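You operate a simulated robot arm through the tools that you are given. There is no shell and no other tool. Be economical: measure what you need, move in short steps, check, and stop when the job is done.

You are at the controls of a simulated robot arm. One attempt, no reset.

## Task
Wipe the sink bench dry with the pad from the drawer.
Fine: yellow pad out on to the sink bench and drawer shut first; wipe till no wet patch shows, then lay the pad on the funnel stand's base.

It is judged by the outcome, as a careful person would: the job done as asked, and still so three seconds after it is handed in. It fails if anything else is knocked over, pushed out of place, dropped, spilled or broken.

## Robot
A 7-joint arm with a two-finger parallel gripper, fixed in place. Base frame: the origin is at the foot of the arm, x ahead of it, y to its left, z up. Readings come in m, degrees, newtons and seconds.
With the tool pointing down near the work surface it reaches from about 0.28 to 0.5 m from the base axis. Its first joint turns from -66.0 to 66.0 degrees. Payload 1.57 kg.
Tool frame: the origin (TCP) lies between the finger pads and is the grasp point; the fingertips stand 0.03 m ahead of it; z points along the fingers, y is the line along which they close. Largest opening 0.11 m; finger width 0.024, thickness 0.012; the body of the gripper, 0.048 by 0.112 m, starts 0.078 m behind the TCP.
Orientation is that of the tool frame in the base frame, as a unit quaternion [x, y, z, w]. With the fingers straight down and closing along the base's y, the tool's x points along the base's -x, its y along +y and its z along -z.

## Interface
- The arm moves only by the tool step_arm. Its argument "moves" is a list of rows, each an object of numbers (a shift or turn left out is 0, a gripper value left out holds the last): "x", "y", "z": the shift along the tool's x, y, z in m; "ax", "ay", "az": the turn, a rotation vector about the tool's x, y, z in degrees. In form: [{"x": .., "y": .., "z": .., "ax": .., "ay": .., "az": ..}, ...]. A call has 1 to 8 rows; each row shifts and turns the commanded pose from where the row before left it, along the tool's axes as they then stand. "grip" is the opening, from 0 (shut) to 1 (fully open), set as the call begins (left out, the last holds). Each row takes 0.2 s and may step no farther than 0.05 m and 8.6 degrees from the row before; otherwise, or with a gripper value out of range, the whole call is refused. A pose out of reach is approached as far as the arm can. The call stops where the force on the tool passes 40 N (or 10 N more than at its start, if that is more) or the arm is blocked; 0.2 s more then pass. The fingers move at their own pace (about 0.108 m/s each) and stop on an object; they squeeze with about 25 N. The grip force told is the motor's: it shows also when the fingers shut on nothing. Time passes only in rows, and 0.2 s behind the last, so rows that do not move let the fingers close. The reply holds the time, the measured pose of the TCP, the force on the tool along the base axes, the opening and the grip force, in the units named above and with some noise.
- Cameras (640 x 400 px; columns grow to the right, rows downward): "scene" is fixed at [0.1696, -0.4094, 1.3817]; the picture's right is [0.64, -0.77, 0.00], its down [-0.59, -0.49, -0.64] and it looks along [0.50, 0.41, -0.77] (base axes); focal length 214 px, centre (320, 200). "wrist" rides on the gripper at [-0.036, 0, -0.08] in the tool frame; the picture's right is [0.00, -1.00, 0.00], its down [0.97, 0.00, -0.24] and it looks along [0.24, 0.00, 0.97] (tool axes); focal length 218 px, centre (320, 200). There is no depth. A picture from a camera that has moved, and an enlarged one, comes with that camera's place and axes in the base frame and with its lens.
- capture(camera): a new picture of that camera. It takes no simulated time.
- close_up(camera, box): a new picture of the part [left, top, right, bottom] of that camera's present view, enlarged. It takes no simulated time.
- close_job(): hands the job in; it is judged then, once.

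Go step by step. Nothing tells you positions but the pictures and the camera data: compare them with the known pose of the tool, close in by small moves and look again before you grip or let go. The budget is 120 turns and 84 pictures, counting those below and the enlarged ones. Unless the task says otherwise, let go and move clear before handing in, and close with one line.

The tools are called after ">>>" as name(argument=value, ...) on one line, values as JSON. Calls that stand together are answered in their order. step_arm: Moves the arm, as the interface text tells. Its arguments: {"type":"object","properties":{"moves":{"type":"array"},"grip":{"type":"number"}},"required":["moves"]} The other tools are called the same way: capture (camera) takes a picture; close_up (camera, box) takes an enlarged picture of a part of a camera's view; close_job () hands the job in.

At the start:

```text
t: 0.0
tcp_pos: [0.4269, 0.0941, 1.2314]
ee_rot: [0.0, 1.0, 0.0, 0.0]
force: [-0.1, -0.2, 0.3]
width: 0.11
gripper_force: 0.1
```

scene: 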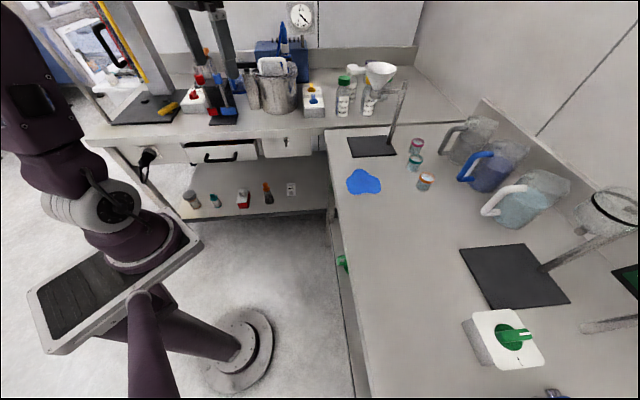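
wrist: 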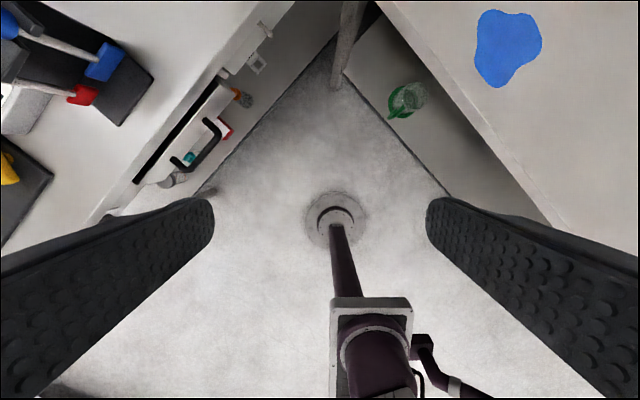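

The blue patch triangulates to about [0.62, -0.21, 0.91], so the benches seem to be at z≈0.9, not 0.3. I trust the pictures over the quoted height. Next I look closer at the drawer, the benches and the stands.

>>> close_up(camera="scene", box=[80, 40, 340, 220])

>>> close_up(camera="scene", box=[320, 40, 640, 240])

>>> close_up(camera="wrist", box=[0, 0, 320, 200])

```text
2.22 times, centred on (210, 130) of scene
camera zoom: at [0.1696, -0.4094, 1.3817], right [0.64, -0.77, 0.0], down [-0.59, -0.49, -0.64], along [0.5, 0.41, -0.77], focal length 477 px, centre (564, 356)
```

zoom: 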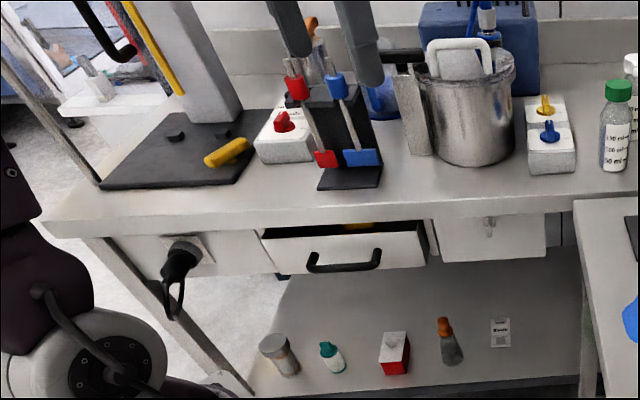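

```text
2.00 times, centred on (480, 140) of scene
camera zoom: at [0.1696, -0.4094, 1.3817], right [0.64, -0.77, 0.0], down [-0.59, -0.49, -0.64], along [0.5, 0.41, -0.77], focal length 429 px, centre (0, 320)
```

zoom: 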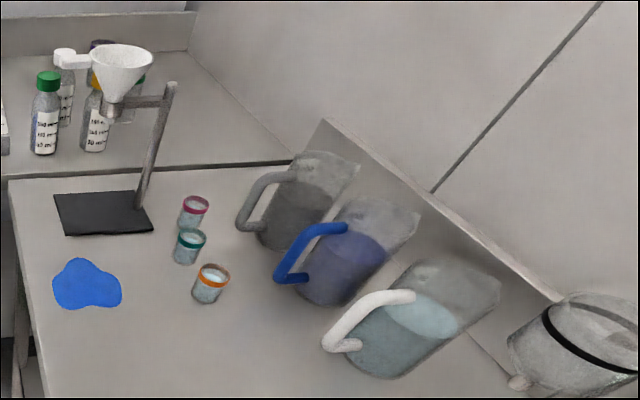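

```text
2.00 times, centred on (160, 100) of wrist
camera zoom: at [0.4624, 0.0939, 1.3116], right [0.0, -1.0, 0.0], down [-0.97, 0.0, 0.24], along [-0.24, 0.0, -0.97], focal length 436 px, centre (640, 400)
```

zoom: 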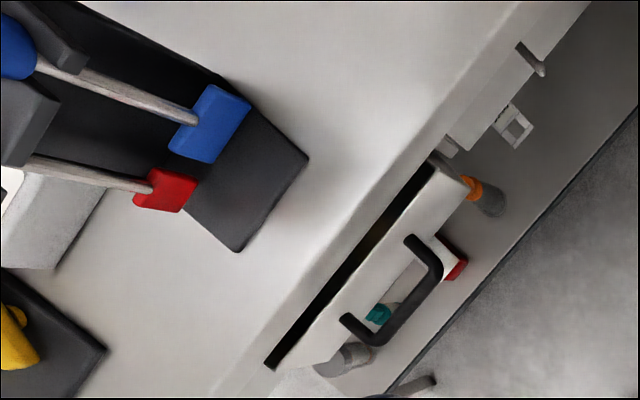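

The drawer stands slightly ajar and I can see the yellow pad's edge inside. Both benches run at 45° to the base axes, and the handle is near [0.45, 0.34, 0.82]. I'll turn the tool 45° and move to just short of the handle, staying high.

>>> step_arm(moves=[{"az": 7.5, "z": 0.02}, {"az": 7.5, "z": 0.02}, {"az": 7.5, "z": 0.02}, {"az": 7.5, "z": 0.02}, {"az": 7.5, "z": 0.02}, {"az": 7.5, "z": 0.02}], grip=0.6)

>>> step_arm(moves=[{"x": 0.04, "y": 0.025}, {"x": 0.04, "y": 0.025}, {"x": 0.04, "y": 0.025}, {"x": 0.04, "y": 0.025}])

>>> capture(camera="wrist")

>>> capture(camera="scene")

```text
t: 1.4
tcp_pos: [0.4266, 0.0927, 1.112]
ee_rot: [0.385, 0.923, 0.0, 0.0]
force: [0.5, -0.3, 0.6]
width: 0.066
gripper_force: 0.0
```

```text
t: 2.4
tcp_pos: [0.3846, 0.2782, 1.111]
ee_rot: [0.383, 0.924, 0.001, 0.0]
force: [-0.2, 0.2, -0.5]
width: 0.066
gripper_force: 0.0
```

```text
78 pictures are left
camera wrist: at [0.4096, 0.2523, 1.1912], right [-0.71, -0.71, 0.0], down [-0.69, 0.69, 0.24], along [-0.17, 0.17, -0.97], focal length 218 px, centre (320, 200)
```

wrist: 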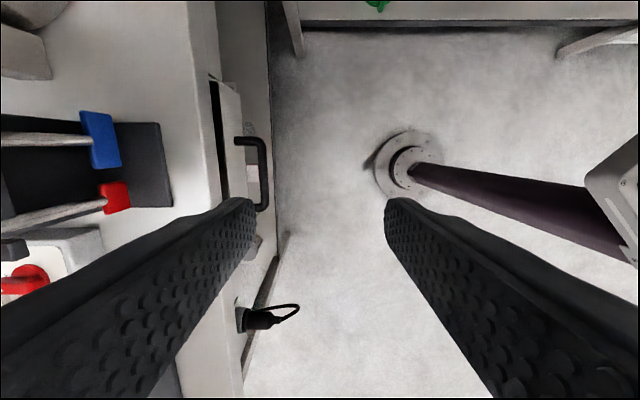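

```text
77 pictures are left
```

scene: 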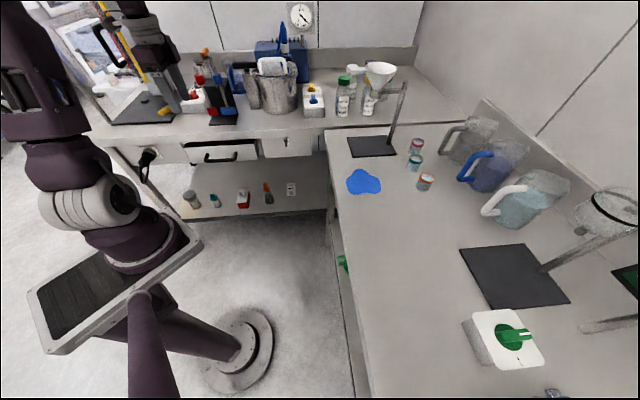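

The handle re-measures at about [0.446, 0.352, 0.81]. I'll move over it, narrow the fingers and lean the tool so its body clears the bench edge, then go part of the way down and check.

>>> step_arm(moves=[{"x": 0.009, "y": 0.045}, {"y": 0.05}, {"ax": -7.5}, {"ax": -7.5}, {"z": 0.0483, "y": -0.013}, {"z": 0.0483, "y": -0.013}, {"z": 0.0483, "y": -0.013}, {"z": 0.0483, "y": -0.013}], grip=0.36)

>>> capture(camera="wrist")

>>> close_up(camera="scene", box=[140, 80, 300, 180])

```text
t: 4.2
tcp_pos: [0.4439, 0.3498, 0.9112]
ee_rot: [0.379, 0.916, 0.121, 0.051]
force: [0.7, 0.7, 0.5]
width: 0.0398
gripper_force: 0.2
```

```text
76 pictures are left
camera wrist: at [0.455, 0.3105, 0.9884], right [-0.68, -0.68, -0.26], down [-0.73, 0.64, 0.23], along [0.01, 0.35, -0.94], focal length 218 px, centre (320, 200)
```

wrist: 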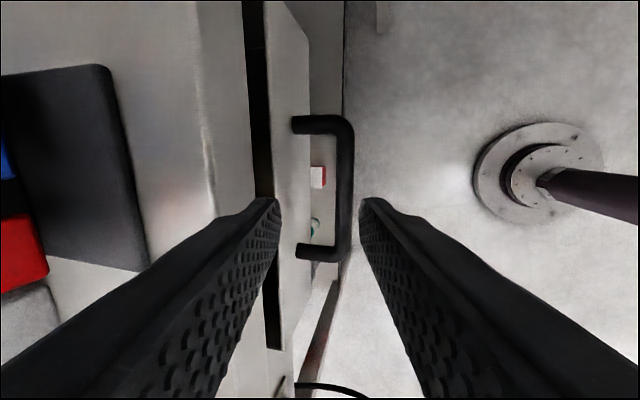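

```text
4.00 times, centred on (220, 130) of scene
camera zoom: at [0.1696, -0.4094, 1.3817], right [0.64, -0.77, 0.0], down [-0.59, -0.49, -0.64], along [0.5, 0.41, -0.77], focal length 858 px, centre (720, 480)
```

zoom: 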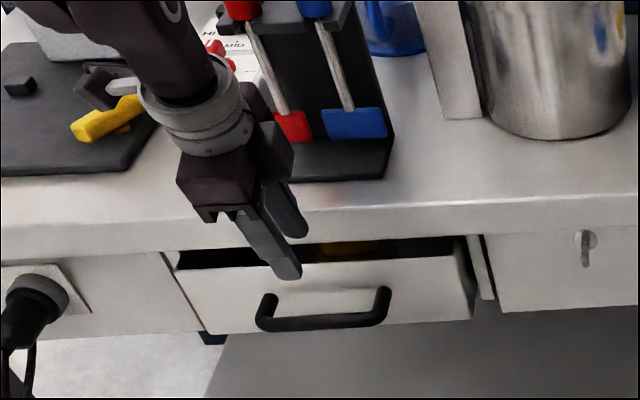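

The bar sits between the fingers as seen from above, and its centre is about [0.451, 0.353]. Now I descend onto it.

>>> step_arm(moves=[{"x": -0.003, "y": 0.002}, {"z": 0.0309, "y": -0.0083}, {"z": 0.0309, "y": -0.0083}, {"z": 0.0309, "y": -0.0083}], grip=0.32)

>>> capture(camera="wrist")

>>> close_up(camera="scene", box=[140, 80, 300, 180])

```text
t: 5.2
tcp_pos: [0.4491, 0.3498, 0.8176]
ee_rot: [0.38, 0.916, 0.121, 0.05]
force: [-0.6, -0.7, -0.2]
width: 0.0354
gripper_force: 0.0
```

```text
74 pictures are left
camera wrist: at [0.459, 0.3104, 0.8942], right [-0.68, -0.68, -0.26], down [-0.73, 0.64, 0.23], along [0.01, 0.35, -0.94], focal length 218 px, centre (320, 200)
```

wrist: 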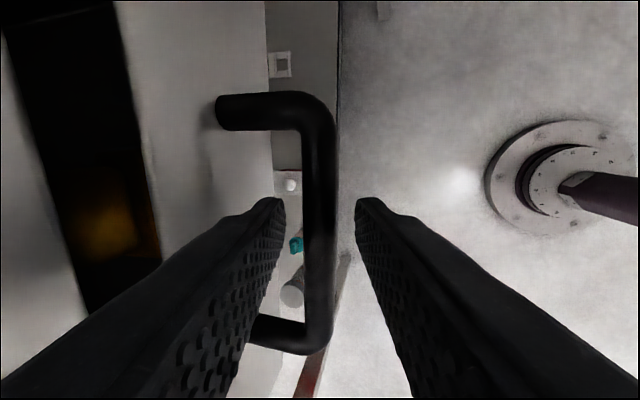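

```text
4.00 times, centred on (220, 130) of scene
camera zoom: at [0.1696, -0.4094, 1.3817], right [0.64, -0.77, 0.0], down [-0.59, -0.49, -0.64], along [0.5, 0.41, -0.77], focal length 858 px, centre (720, 480)
```

zoom: 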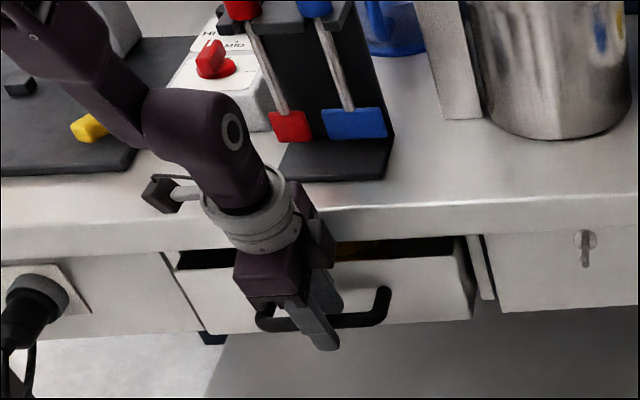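

The fingers straddle the bar. I close on it.

>>> step_arm(moves=[{"x": 0}, {"x": 0}], grip=0.0)

```text
t: 5.8
tcp_pos: [0.4486, 0.3514, 0.8184]
ee_rot: [0.38, 0.916, 0.121, 0.05]
force: [1.8, 3.5, -2.5]
width: 0.0157
gripper_force: 31.7
```

Gripped. Now I pull the drawer out.

>>> step_arm(moves=[{"y": -0.0193, "z": -0.0052}, {"y": -0.029, "z": -0.0078}, {"y": -0.029, "z": -0.0078}, {"y": -0.029, "z": -0.0078}, {"y": -0.029, "z": -0.0078}])

>>> capture(camera="scene")

>>> capture(camera="wrist")

```text
t: 7.0
tcp_pos: [0.3505, 0.2519, 0.8164]
ee_rot: [0.379, 0.916, 0.123, 0.05]
force: [-8.5, 11.7, 23.6]
width: 0.0159
gripper_force: 32.0
```

```text
72 pictures are left
```

scene: 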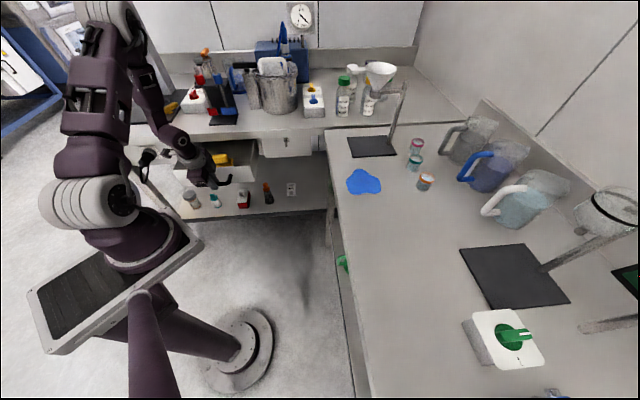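

```text
71 pictures are left
camera wrist: at [0.3608, 0.2116, 0.8943], right [-0.68, -0.68, -0.26], down [-0.73, 0.64, 0.23], along [0.01, 0.35, -0.94], focal length 218 px, centre (320, 200)
```

wrist: 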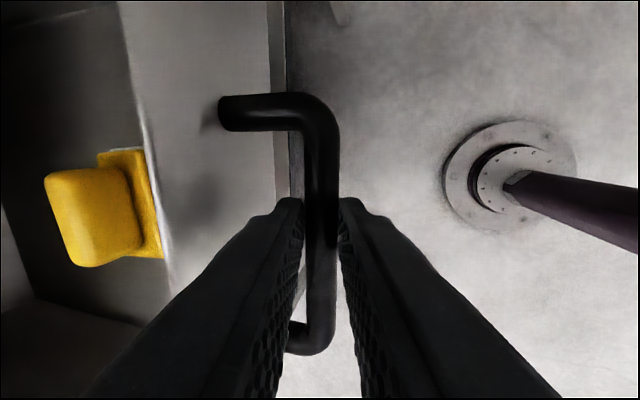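

The drawer is open 14 cm, and the pad (yellow, with a raised grip block) lies just behind the front. I let go, rise clear and look.

>>> step_arm(moves=[{"x": 0}, {"x": 0}, {"z": -0.0483, "y": 0.013}, {"z": -0.0483, "y": 0.013}, {"z": -0.0483, "y": 0.013}, {"z": -0.0483, "y": 0.013}, {"ax": 7.5}, {"ax": 7.5}], grip=0.33)

>>> capture(camera="wrist")

>>> close_up(camera="scene", box=[140, 100, 300, 200])

```text
t: 8.8
tcp_pos: [0.3497, 0.252, 1.0162]
ee_rot: [0.383, 0.924, -0.001, -0.001]
force: [-0.5, 0.1, 0.1]
width: 0.0361
gripper_force: 0.0
```

```text
70 pictures are left
camera wrist: at [0.3748, 0.2262, 1.0962], right [-0.71, -0.71, 0.0], down [-0.69, 0.69, 0.24], along [-0.17, 0.17, -0.97], focal length 218 px, centre (320, 200)
```

wrist: 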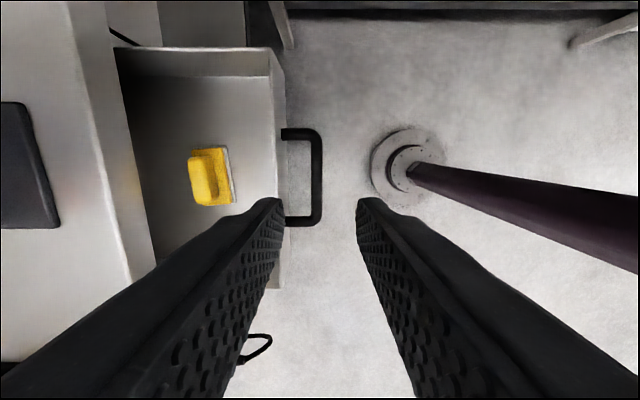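

```text
4.00 times, centred on (220, 150) of scene
camera zoom: at [0.1696, -0.4094, 1.3817], right [0.64, -0.77, 0.0], down [-0.59, -0.49, -0.64], along [0.5, 0.41, -0.77], focal length 858 px, centre (720, 400)
```

zoom: 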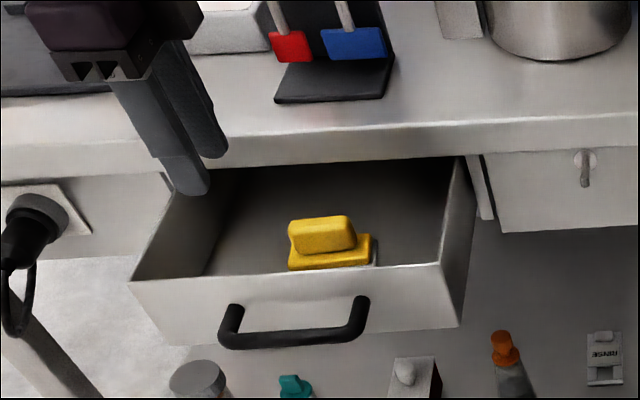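

>>> close_up(camera="wrist", box=[120, 100, 280, 200])

>>> close_up(camera="scene", box=[190, 140, 254, 180])

```text
4.00 times, centred on (200, 150) of wrist
camera zoom: at [0.3748, 0.2262, 1.0962], right [-0.71, -0.71, 0.0], down [-0.69, 0.69, 0.24], along [-0.17, 0.17, -0.97], focal length 873 px, centre (800, 400)
```

zoom: 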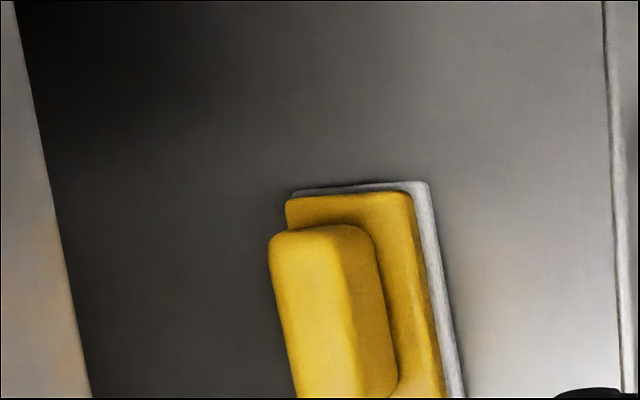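

```text
10.00 times, centred on (222, 160) of scene
camera zoom: at [0.1696, -0.4094, 1.3817], right [0.64, -0.77, 0.0], down [-0.59, -0.49, -0.64], along [0.5, 0.41, -0.77], focal length 2145 px, centre (1300, 600)
```

zoom: 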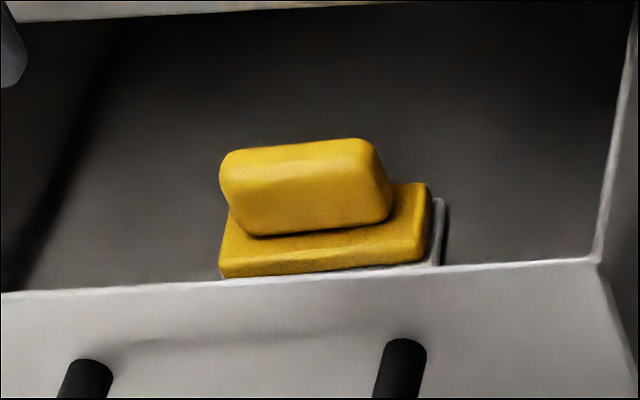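

The pad's grip block is about 0.065 long, centred near [0.459, 0.376] with its top at z≈0.805. It is close under the bench edge. I'll turn the tool so the fingers close along the block's length and it can lean clear of the edge.

>>> step_arm(moves=[{"az": 7.5}, {"az": 7.5}, {"az": 7.5}, {"az": 7.5}, {"az": 7.5}, {"az": 7.5}], grip=0.85)

>>> step_arm(moves=[{"az": 7.5}, {"az": 7.5}, {"az": 7.5}, {"az": 7.5}, {"az": 7.5}, {"az": 7.5}])

```text
t: 10.2
tcp_pos: [0.349, 0.2509, 1.0169]
ee_rot: [0.708, 0.707, 0.0, 0.0]
force: [0.1, -0.5, 0.3]
width: 0.0935
gripper_force: 0.0
```

```text
t: 11.6
tcp_pos: [0.3667, 0.2412, 1.0092]
ee_rot: [0.923, 0.384, -0.002, -0.004]
force: [-0.9, -0.6, -0.3]
width: 0.0937
gripper_force: 0.1
out of reach, approached as far as the arm can: row 6
```

That wrist turn is at its limit. Instead I'll turn back, close the fingers, dip them inside the drawer front and draw it out a further 6 cm. That gives a plain vertical grasp of the pad clear of the bench edge.

>>> step_arm(moves=[{"az": -7.5}, {"az": -7.5}, {"az": -7.5}, {"az": -7.5}, {"az": -7.5}, {"az": -7.5}], grip=0.0)

>>> step_arm(moves=[{"az": -7.5}, {"az": -7.5}, {"az": -7.5}, {"az": -7.5}, {"az": -7.5}, {"az": -7.5}, {"y": 0.04}, {"y": 0.04}])

>>> capture(camera="wrist")

```text
t: 13.0
tcp_pos: [0.3659, 0.2383, 1.0091]
ee_rot: [0.707, 0.707, 0.0, 0.001]
force: [-0.4, 0.1, 0.4]
width: 0.0
gripper_force: 21.7
```

```text
t: 14.8
tcp_pos: [0.423, 0.2956, 1.0092]
ee_rot: [0.381, 0.924, 0.0, 0.0]
force: [0.6, 0.4, 1.0]
width: 0.0
gripper_force: 21.2
```

```text
66 pictures are left
camera wrist: at [0.449, 0.2702, 1.0894], right [-0.71, -0.71, 0.0], down [-0.69, 0.69, 0.24], along [-0.17, 0.17, -0.97], focal length 218 px, centre (320, 200)
```

wrist: 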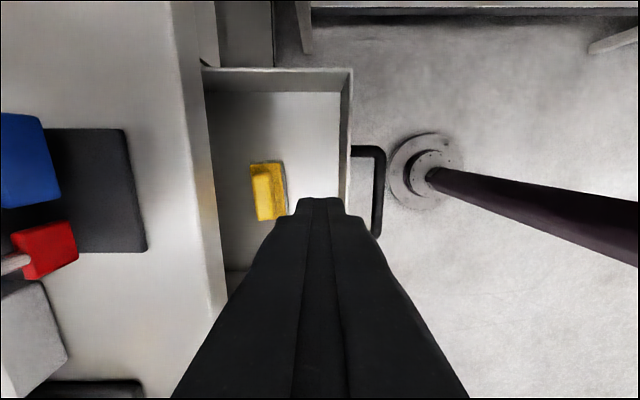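

The fingers hang between the pad and the drawer front. I descend.

>>> step_arm(moves=[{"x": 0.02}, {"z": 0.045}, {"z": 0.045}, {"z": 0.045}, {"z": 0.035}])

>>> capture(camera="wrist")

>>> close_up(camera="scene", box=[140, 100, 300, 200])

```text
t: 16.0
tcp_pos: [0.4071, 0.3114, 0.8406]
ee_rot: [0.383, 0.924, 0.0, 0.0]
force: [0.0, 0.7, 1.0]
width: 0.0001
gripper_force: 21.0
```

```text
65 pictures are left
camera wrist: at [0.4332, 0.2853, 0.9195], right [-0.71, -0.71, 0.0], down [-0.69, 0.69, 0.24], along [-0.17, 0.17, -0.97], focal length 218 px, centre (320, 200)
```

wrist: 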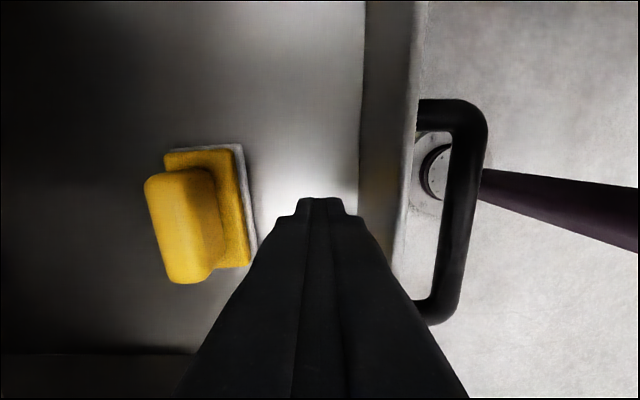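

```text
4.00 times, centred on (220, 150) of scene
camera zoom: at [0.1696, -0.4094, 1.3817], right [0.64, -0.77, 0.0], down [-0.59, -0.49, -0.64], along [0.5, 0.41, -0.77], focal length 858 px, centre (720, 400)
```

zoom: 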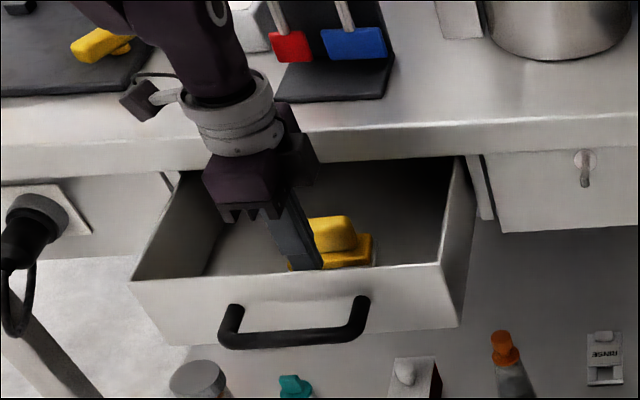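

Clear all round. I draw the front outward gently.

>>> step_arm(moves=[{"y": -0.015}, {"y": -0.015}, {"y": -0.015}, {"y": -0.015}, {"y": -0.015}])

>>> capture(camera="wrist")

>>> close_up(camera="scene", box=[140, 100, 300, 200])

```text
t: 17.2
tcp_pos: [0.3557, 0.2578, 0.8405]
ee_rot: [0.382, 0.924, 0.0, 0.0]
force: [0.5, 3.2, 0.5]
width: 0.0001
gripper_force: 21.4
```

```text
63 pictures are left
camera wrist: at [0.3803, 0.232, 0.9199], right [-0.71, -0.71, 0.0], down [-0.69, 0.69, 0.24], along [-0.17, 0.17, -0.97], focal length 218 px, centre (320, 200)
```

wrist: 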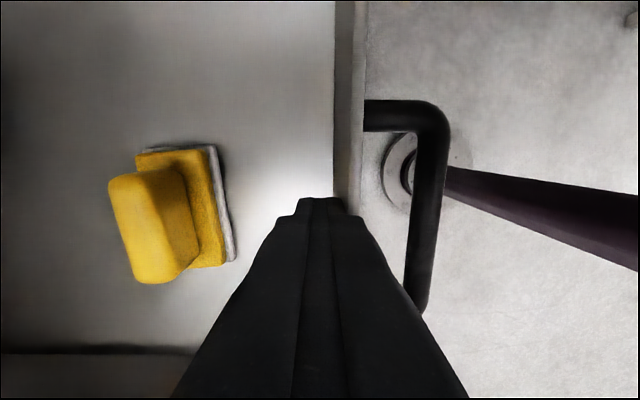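

```text
4.00 times, centred on (220, 150) of scene
camera zoom: at [0.1696, -0.4093, 1.3817], right [0.64, -0.77, 0.0], down [-0.59, -0.49, -0.64], along [0.5, 0.41, -0.77], focal length 858 px, centre (720, 400)
```

zoom: 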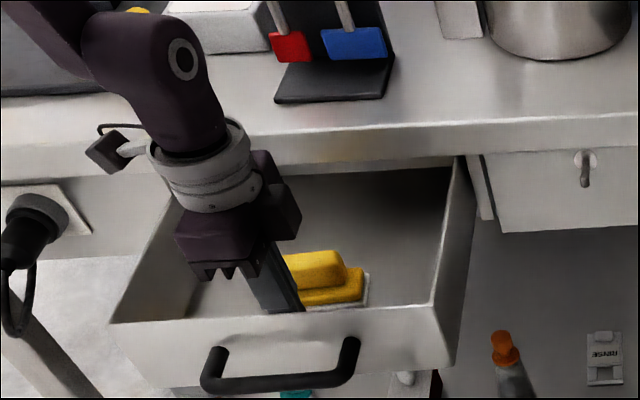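

The drawer came out a further 5 cm, and the pad's block now centres at about n=0.535, t=-0.06 in my bench-aligned frame. I rise, open, move over the pad and check.

>>> step_arm(moves=[{"y": 0.01}, {"z": -0.05}, {"z": -0.05}])

>>> step_arm(moves=[{"y": 0.03, "x": 0.009}, {"y": 0.03}, {"y": 0.031}], grip=0.6)

>>> capture(camera="wrist")

>>> close_up(camera="scene", box=[140, 100, 300, 200])

```text
t: 18.0
tcp_pos: [0.3642, 0.2611, 0.9395]
ee_rot: [0.383, 0.924, 0.0, 0.0]
force: [-0.2, 0.6, 0.0]
width: 0.0002
gripper_force: 21.6
```

```text
t: 18.8
tcp_pos: [0.4206, 0.3342, 0.9414]
ee_rot: [0.382, 0.924, 0.001, 0.0]
force: [-0.3, 0.8, 0.3]
width: 0.0659
gripper_force: 0.1
```

```text
61 pictures are left
camera wrist: at [0.4457, 0.3089, 1.0212], right [-0.71, -0.71, 0.0], down [-0.69, 0.69, 0.24], along [-0.17, 0.17, -0.97], focal length 218 px, centre (320, 200)
```

wrist: 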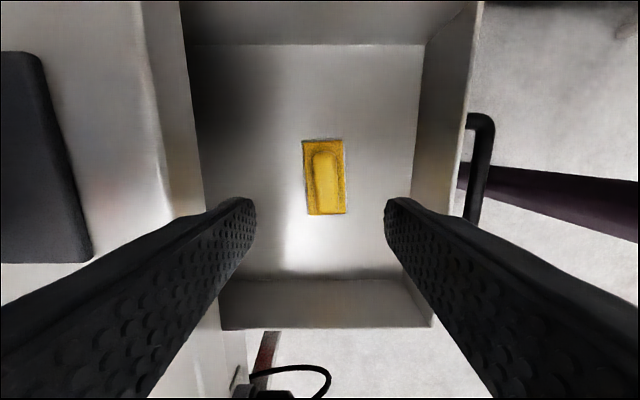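

```text
4.00 times, centred on (220, 150) of scene
camera zoom: at [0.1696, -0.4094, 1.3817], right [0.64, -0.77, 0.0], down [-0.59, -0.49, -0.64], along [0.5, 0.41, -0.77], focal length 858 px, centre (720, 400)
```

zoom: 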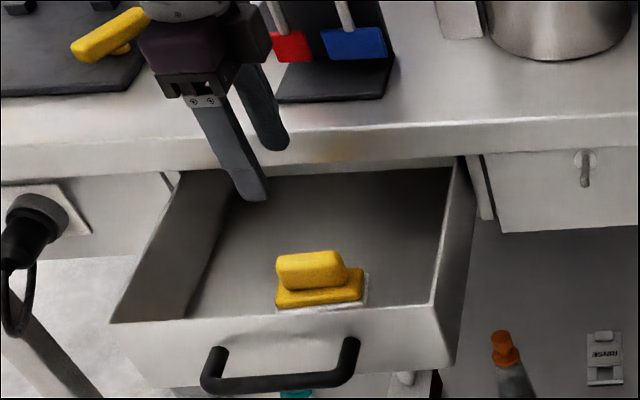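

The pad is aligned and centred under the tool. I descend onto the grip block and close.

>>> step_arm(moves=[{"y": -0.003, "z": 0.045}, {"z": 0.045}, {"z": 0.03}, {"z": 0.012}])

>>> capture(camera="wrist")

>>> close_up(camera="scene", box=[140, 100, 300, 200])

```text
t: 19.8
tcp_pos: [0.4182, 0.3331, 0.8079]
ee_rot: [0.383, 0.924, 0.0, 0.0]
force: [-0.2, 0.3, -0.1]
width: 0.0661
gripper_force: 0.2
```

```text
59 pictures are left
camera wrist: at [0.4439, 0.3071, 0.8878], right [-0.71, -0.71, 0.0], down [-0.69, 0.69, 0.24], along [-0.17, 0.17, -0.97], focal length 218 px, centre (320, 200)
```

wrist: 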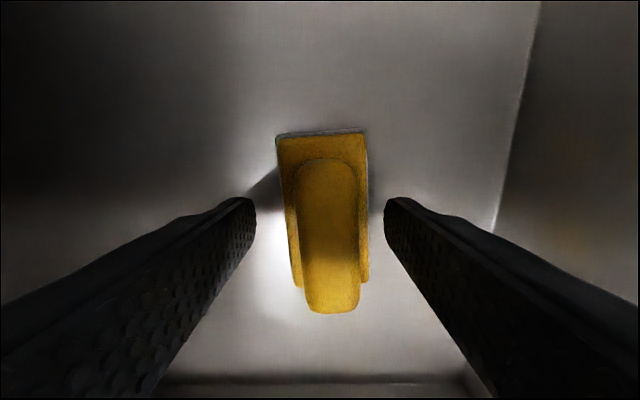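

```text
4.00 times, centred on (220, 150) of scene
camera zoom: at [0.1696, -0.4094, 1.3817], right [0.64, -0.77, 0.0], down [-0.59, -0.49, -0.64], along [0.5, 0.41, -0.77], focal length 858 px, centre (720, 400)
```

zoom: 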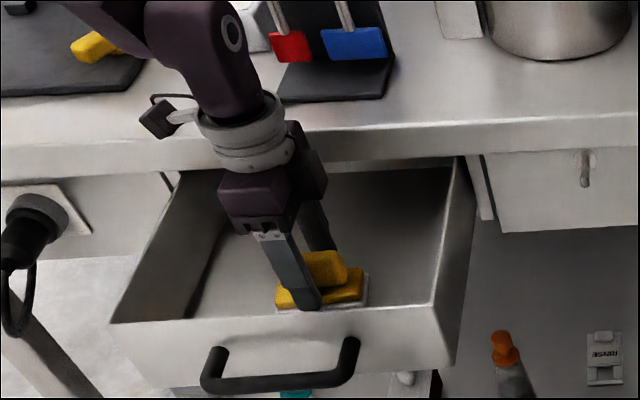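

Well centred on the block. I close.

>>> step_arm(moves=[{"x": 0}, {"x": 0}, {"x": 0}], grip=0.0)

>>> step_arm(moves=[{"z": -0.02}, {"z": -0.03}, {"z": -0.04}, {"z": -0.04}, {"z": -0.04}])

>>> capture(camera="wrist")

>>> capture(camera="scene")

```text
t: 20.6
tcp_pos: [0.4189, 0.3334, 0.8085]
ee_rot: [0.383, 0.924, 0.001, 0.0]
force: [-0.6, -0.2, 0.8]
width: 0.0431
gripper_force: 25.2
```

```text
t: 21.8
tcp_pos: [0.418, 0.3327, 0.9801]
ee_rot: [0.383, 0.924, 0.0, 0.0]
force: [-0.2, -0.2, -1.2]
width: 0.0433
gripper_force: 24.7
```

```text
57 pictures are left
camera wrist: at [0.4435, 0.308, 1.0593], right [-0.71, -0.71, 0.0], down [-0.69, 0.69, 0.24], along [-0.17, 0.17, -0.97], focal length 218 px, centre (320, 200)
```

wrist: 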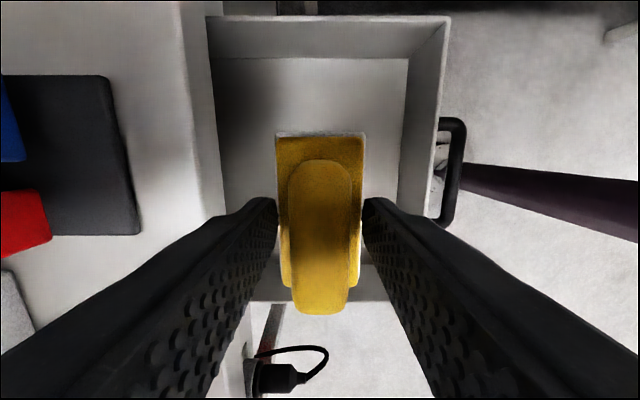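

```text
56 pictures are left
```

scene: 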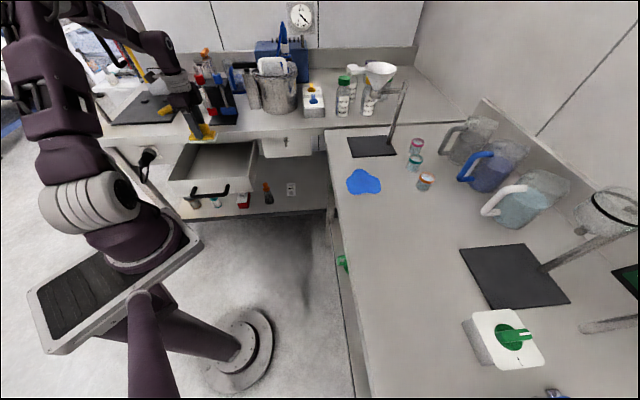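

The pad is held firmly (0.043 across). Next I carry it high, straight across to a dry spot on the sink bench near [0.50, -0.29].

>>> step_arm(moves=[{"z": -0.04}, {"z": -0.04}, {"x": -0.036, "y": -0.0272}, {"x": -0.036, "y": -0.0272}, {"x": -0.036, "y": -0.0272}, {"x": -0.036, "y": -0.0272}, {"x": -0.036, "y": -0.0272}, {"x": -0.036, "y": -0.0272}])

>>> step_arm(moves=[{"x": -0.036, "y": -0.0272}, {"x": -0.036, "y": -0.0272}, {"x": -0.036, "y": -0.0272}, {"x": -0.036, "y": -0.0272}, {"x": -0.036, "y": -0.0272}, {"x": -0.036, "y": -0.0272}, {"x": -0.036, "y": -0.0272}, {"x": -0.032, "y": -0.0272}])

>>> capture(camera="wrist")

>>> capture(camera="scene")

```text
t: 23.6
tcp_pos: [0.4533, 0.0637, 1.0574]
ee_rot: [0.382, 0.924, 0.0, 0.0]
force: [0.5, -0.3, -0.5]
width: 0.0432
gripper_force: 25.0
```

```text
t: 25.4
tcp_pos: [0.5044, -0.2926, 1.0553]
ee_rot: [0.382, 0.924, 0.0, 0.0]
force: [0.2, -0.3, -0.7]
width: 0.0429
gripper_force: 24.6
```

```text
55 pictures are left
camera wrist: at [0.5298, -0.3175, 1.1362], right [-0.71, -0.71, 0.0], down [-0.69, 0.69, 0.24], along [-0.17, 0.17, -0.97], focal length 218 px, centre (320, 200)
```

wrist: 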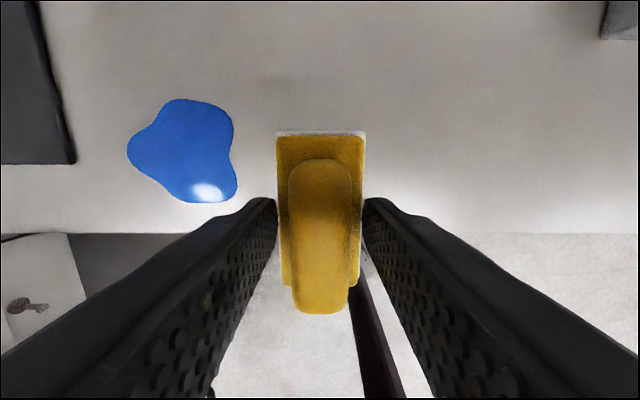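

```text
54 pictures are left
```

scene: 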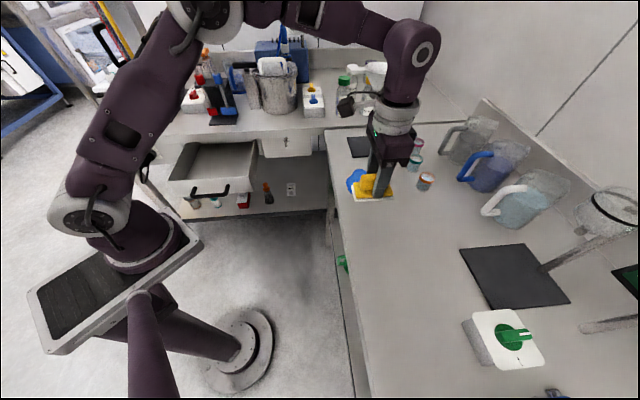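

The blob measures about 11 x 11 cm, spanning n2 0.537–0.645 and t2 0.24–0.354, with a dry landing spot under the pad now. I lower in stages until it touches.

>>> step_arm(moves=[{"x": -0.01, "z": 0.03}, {"z": 0.03}, {"z": 0.02}])

>>> step_arm(moves=[{"z": 0.005}, {"z": 0.005}])

>>> close_up(camera="scene", box=[320, 120, 480, 220])

```text
t: 26.2
tcp_pos: [0.5101, -0.2966, 0.977]
ee_rot: [0.383, 0.924, 0.0, 0.0]
force: [-0.1, 0.6, -0.8]
width: 0.043
gripper_force: 24.8
```

```text
t: 26.8
tcp_pos: [0.5104, -0.2964, 0.9675]
ee_rot: [0.383, 0.924, 0.0, 0.0]
force: [-0.7, 0.5, -0.4]
width: 0.0432
gripper_force: 25.3
```

```text
4.00 times, centred on (400, 170) of scene
camera zoom: at [0.1696, -0.4094, 1.3817], right [0.64, -0.77, 0.0], down [-0.59, -0.49, -0.64], along [0.5, 0.41, -0.77], focal length 858 px, centre (0, 320)
```

zoom: 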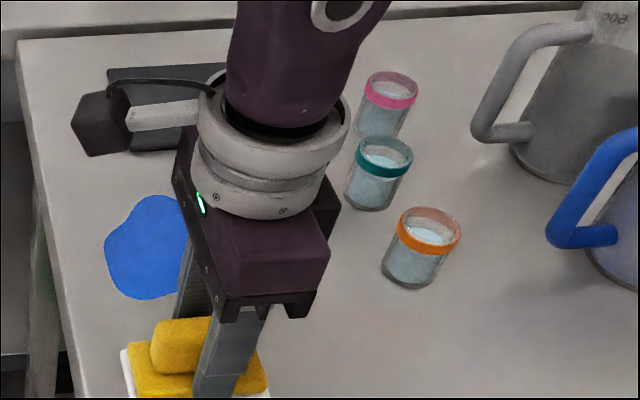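

>>> step_arm(moves=[{"z": 0.005}, {"z": 0.004}])

>>> step_arm(moves=[{"z": 0.004}, {"z": 0.003}])

>>> step_arm(moves=[{"z": 0.003}, {"z": 0.002}])

>>> close_up(camera="scene", box=[330, 160, 426, 220])

```text
t: 27.4
tcp_pos: [0.5089, -0.2964, 0.958]
ee_rot: [0.383, 0.924, 0.0, 0.0]
force: [0.1, -0.1, -1.2]
width: 0.0432
gripper_force: 24.5
```

```text
t: 28.0
tcp_pos: [0.51, -0.2966, 0.9523]
ee_rot: [0.383, 0.924, 0.0, 0.0]
force: [0.1, -0.2, -0.8]
width: 0.0433
gripper_force: 25.2
```

```text
t: 28.6
tcp_pos: [0.5096, -0.2973, 0.9477]
ee_rot: [0.383, 0.924, 0.0, 0.0]
force: [-0.2, 0.4, 3.4]
width: 0.0432
gripper_force: 24.8
```

```text
6.67 times, centred on (378, 190) of scene
camera zoom: at [0.1695, -0.4094, 1.3817], right [0.64, -0.77, 0.0], down [-0.59, -0.49, -0.64], along [0.5, 0.41, -0.77], focal length 1430 px, centre (-67, 267)
```

zoom: 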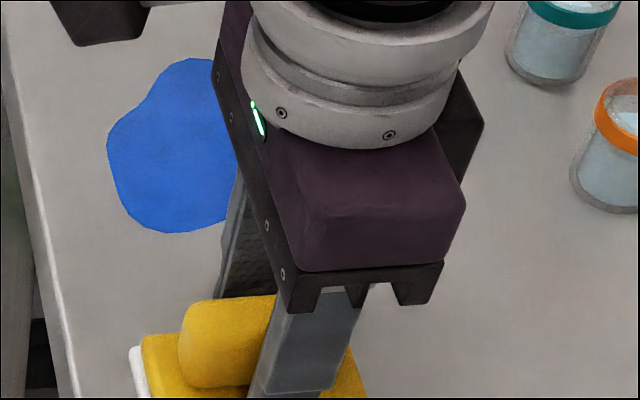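

Touching the bench at TCP z≈0.948. I let go here, then rise.

>>> step_arm(moves=[{"x": 0}, {"x": 0}, {"z": -0.02}, {"z": -0.04}, {"z": -0.05}, {"z": -0.03}], grip=0.6)

>>> capture(camera="wrist")

```text
t: 30.0
tcp_pos: [0.5084, -0.2954, 1.089]
ee_rot: [0.383, 0.924, 0.0, 0.0]
force: [-0.3, 0.4, 0.2]
width: 0.0659
gripper_force: 0.0
```

```text
51 pictures are left
camera wrist: at [0.5341, -0.3223, 1.1686], right [-0.71, -0.71, 0.0], down [-0.69, 0.69, 0.24], along [-0.17, 0.17, -0.97], focal length 218 px, centre (320, 200)
```

wrist: 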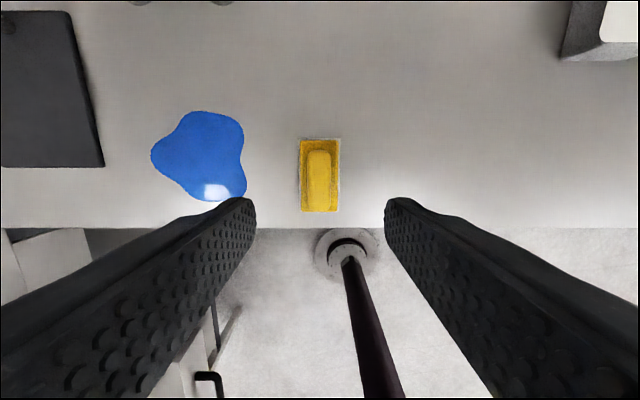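

The pad stands on the bench, upright and dry. Now I go back to shut the drawer, closing the fingers to push on its handle bar.

>>> step_arm(moves=[{"x": 0.0415, "y": 0.0141}, {"x": 0.0415, "y": 0.0141}, {"x": 0.0415, "y": 0.0141}, {"x": 0.0415, "y": 0.0141}, {"x": 0.0415, "y": 0.0141}, {"x": 0.0415, "y": 0.0141}], grip=0.0)

>>> step_arm(moves=[{"x": 0.0415, "y": 0.0141}, {"x": 0.0415, "y": 0.0141}, {"x": 0.0415, "y": 0.0141}, {"x": 0.0415, "y": 0.0141}, {"x": 0.0415, "y": 0.0141}, {"x": 0.0415, "y": 0.0141}, {"ax": -7.5}, {"ax": -7.5}])

>>> capture(camera="wrist")

```text
t: 31.4
tcp_pos: [0.3918, -0.0612, 1.0852]
ee_rot: [0.383, 0.924, 0.0, 0.0]
force: [0.3, 0.2, -0.2]
width: 0.0
gripper_force: 21.6
```

```text
t: 33.2
tcp_pos: [0.2764, 0.1729, 1.0873]
ee_rot: [0.38, 0.916, 0.121, 0.051]
force: [0.1, 0.0, 0.0]
width: 0.0
gripper_force: 21.3
```

```text
50 pictures are left
camera wrist: at [0.2877, 0.1329, 1.1644], right [-0.68, -0.68, -0.26], down [-0.73, 0.64, 0.23], along [0.01, 0.35, -0.94], focal length 218 px, centre (320, 200)
```

wrist: 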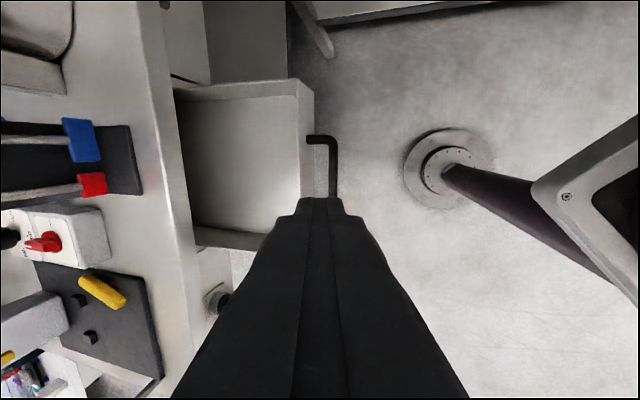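

The bar sits ahead of the closed fingers at n≈0.371. I lower beside it.

>>> step_arm(moves=[{"z": 0.043, "y": -0.0115}, {"z": 0.043, "y": -0.0115}, {"z": 0.043, "y": -0.0115}, {"z": 0.043, "y": -0.0115}, {"z": 0.043, "y": -0.0115}, {"z": 0.043, "y": -0.0115}])

>>> capture(camera="wrist")

>>> close_up(camera="scene", box=[140, 120, 300, 220])

```text
t: 34.6
tcp_pos: [0.2775, 0.1747, 1.0219]
ee_rot: [0.379, 0.916, 0.12, 0.051]
force: [-0.4, 0.9, -0.4]
width: 0.0002
gripper_force: 21.3
out of reach, approached as far as the arm can: row 1, 2, 3, 4, 5, 6
```

```text
49 pictures are left
camera wrist: at [0.2876, 0.1337, 1.0999], right [-0.68, -0.68, -0.26], down [-0.73, 0.64, 0.23], along [0.01, 0.34, -0.94], focal length 218 px, centre (320, 200)
```

wrist: 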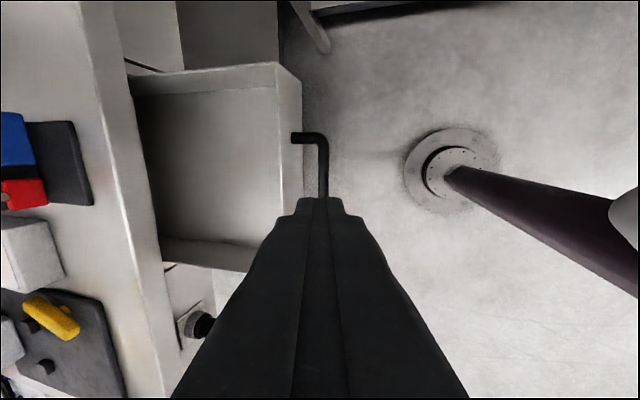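

```text
4.00 times, centred on (220, 170) of scene
camera zoom: at [0.1696, -0.4094, 1.3817], right [0.64, -0.77, 0.0], down [-0.59, -0.49, -0.64], along [0.5, 0.41, -0.77], focal length 858 px, centre (720, 320)
```

zoom: 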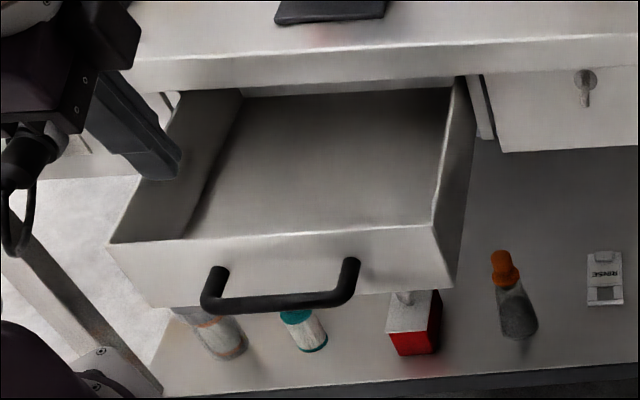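

Leaning is out of reach this close in. I'll go upright for the first part of the push and lean only once the drawer is partway shut.

>>> step_arm(moves=[{"ax": 7.5}, {"ax": 7.5}, {"z": 0.04}, {"z": 0.04}, {"z": 0.04}, {"z": 0.04}, {"z": 0.04}])

>>> capture(camera="wrist")

>>> close_up(camera="scene", box=[140, 120, 300, 220])

```text
t: 36.2
tcp_pos: [0.2597, 0.2184, 0.9963]
ee_rot: [0.386, 0.92, 0.062, 0.029]
force: [0.7, 1.2, -0.6]
width: 0.0001
gripper_force: 21.7
out of reach, approached as far as the arm can: row 1, 2, 3, 4, 5, 6, 7
```

```text
47 pictures are left
camera wrist: at [0.2769, 0.186, 1.0759], right [-0.71, -0.69, -0.14], down [-0.7, 0.67, 0.23], along [-0.07, 0.26, -0.96], focal length 218 px, centre (320, 200)
```

wrist: 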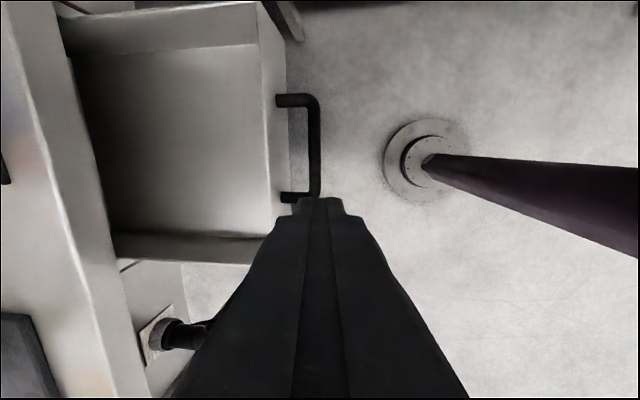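

```text
4.00 times, centred on (220, 170) of scene
camera zoom: at [0.1695, -0.4094, 1.3818], right [0.64, -0.77, 0.0], down [-0.59, -0.49, -0.64], along [0.5, 0.41, -0.77], focal length 858 px, centre (720, 320)
```

zoom: 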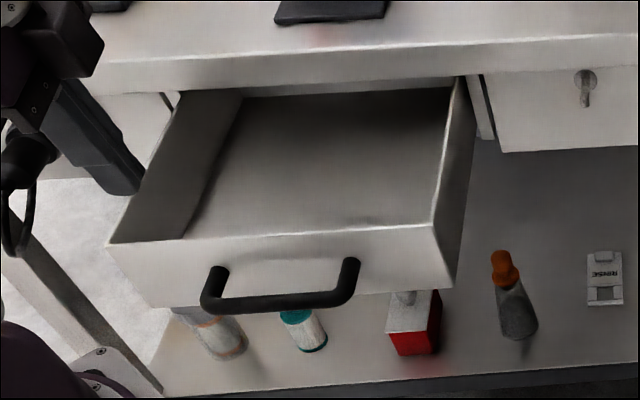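

The arm cannot get upright that close in. I'll back out a little and instead pinch the drawer front's top edge from above, which was in reach before.

>>> step_arm(moves=[{"y": 0.04, "z": -0.02}, {"y": 0.04}, {"ax": 7.5}, {"y": 0.02}], grip=0.38)

```text
t: 37.2
tcp_pos: [0.2764, 0.2488, 1.0224]
ee_rot: [0.384, 0.921, 0.064, 0.03]
force: [-0.1, -0.1, -0.1]
width: 0.042
gripper_force: 0.0
out of reach, approached as far as the arm can: row 1, 2, 3, 4
```

>>> step_arm(moves=[{"z": -0.04}, {"z": -0.04}, {"z": -0.04}, {"y": 0.04}, {"y": 0.04}])

```text
t: 38.4
tcp_pos: [0.3072, 0.2803, 1.1491]
ee_rot: [0.385, 0.92, 0.064, 0.03]
force: [0.6, -0.6, -0.3]
width: 0.0414
gripper_force: 0.0
out of reach, approached as far as the arm can: row 5
```

>>> step_arm(moves=[{"x": -0.04}, {"x": -0.03}, {"y": 0.03}, {"ax": 4}, {"ax": 3.8}])

>>> capture(camera="scene")

```text
t: 39.6
tcp_pos: [0.3779, 0.2503, 1.1532]
ee_rot: [0.386, 0.923, 0.0, 0.004]
force: [-0.2, -0.4, -0.3]
width: 0.0419
gripper_force: 0.1
out of reach, approached as far as the arm can: row 1
```

```text
45 pictures are left
```

scene: 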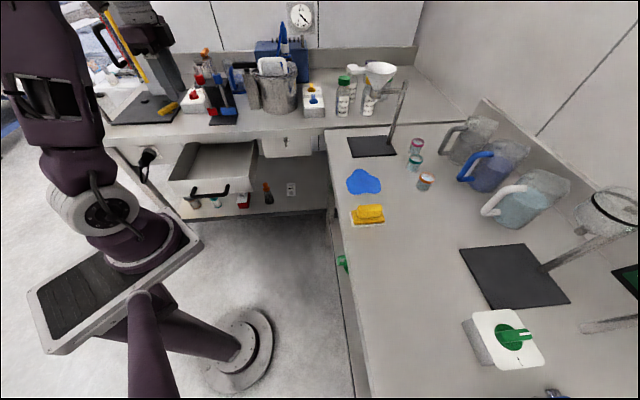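

Upright again and clear. I move above the drawer front's top edge and look.

>>> step_arm(moves=[{"x": 0.02, "y": -0.025, "z": 0.03}, {"z": 0.045}, {"z": 0.045}, {"z": 0.045}])

>>> capture(camera="wrist")

```text
t: 40.6
tcp_pos: [0.3509, 0.2485, 0.9884]
ee_rot: [0.386, 0.922, 0.001, 0.004]
force: [0.3, 0.2, 0.1]
width: 0.0415
gripper_force: 0.0
```

```text
44 pictures are left
camera wrist: at [0.3751, 0.2219, 1.0687], right [-0.71, -0.7, -0.01], down [-0.68, 0.69, 0.23], along [-0.16, 0.17, -0.97], focal length 218 px, centre (320, 200)
```

wrist: 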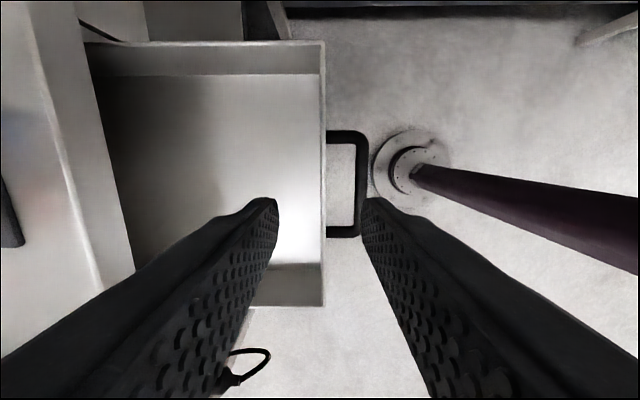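

The wall's top edge is centred between the fingers. I descend over it and pinch.

>>> step_arm(moves=[{"z": 0.045, "y": -0.003}, {"z": 0.045}, {"z": 0.043}])

>>> step_arm(moves=[{"x": 0}, {"x": 0}], grip=0.0)

>>> close_up(camera="scene", box=[140, 120, 300, 220])

```text
t: 41.4
tcp_pos: [0.3483, 0.2437, 0.8542]
ee_rot: [0.386, 0.923, 0.001, 0.004]
force: [0.4, -0.8, -0.1]
width: 0.0418
gripper_force: 0.0
```

```text
t: 42.0
tcp_pos: [0.3469, 0.2433, 0.8546]
ee_rot: [0.385, 0.923, -0.001, 0.004]
force: [3.7, 1.9, -5.8]
width: 0.0052
gripper_force: 25.1
```

```text
4.00 times, centred on (220, 170) of scene
camera zoom: at [0.1697, -0.4093, 1.3817], right [0.64, -0.77, 0.0], down [-0.59, -0.49, -0.64], along [0.5, 0.41, -0.77], focal length 858 px, centre (720, 320)
```

zoom: 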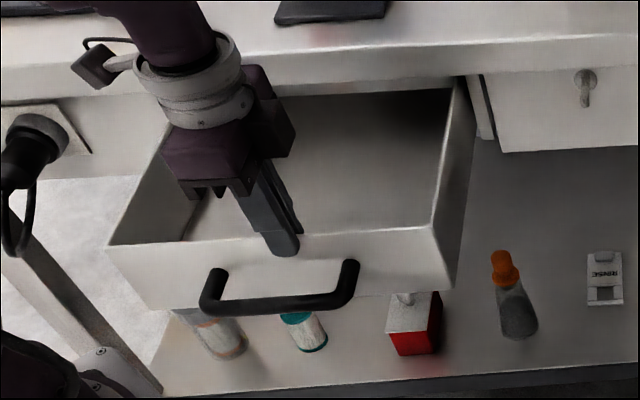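

Pinched on the front panel. I push it in 14 cm.

>>> step_arm(moves=[{"y": 0.02}, {"y": 0.03}, {"y": 0.03}, {"y": 0.03}, {"y": 0.03}])

>>> close_up(camera="scene", box=[140, 80, 300, 180])

```text
t: 43.2
tcp_pos: [0.4449, 0.3417, 0.8554]
ee_rot: [0.386, 0.923, 0.001, 0.004]
force: [-2.1, -1.9, 6.5]
width: 0.005
gripper_force: 25.1
```

```text
4.00 times, centred on (220, 130) of scene
camera zoom: at [0.1694, -0.4095, 1.3817], right [0.64, -0.77, 0.0], down [-0.59, -0.49, -0.64], along [0.5, 0.41, -0.77], focal length 858 px, centre (720, 480)
```

zoom: 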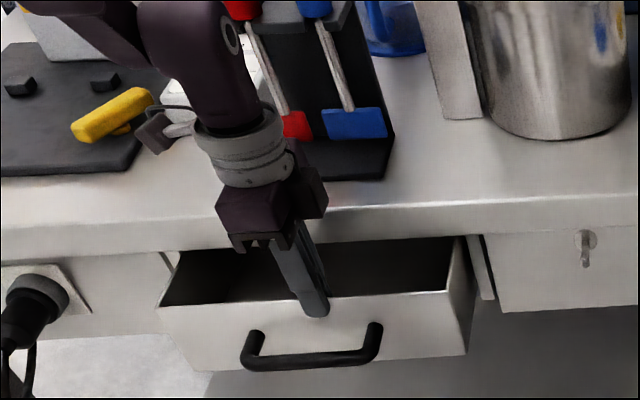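

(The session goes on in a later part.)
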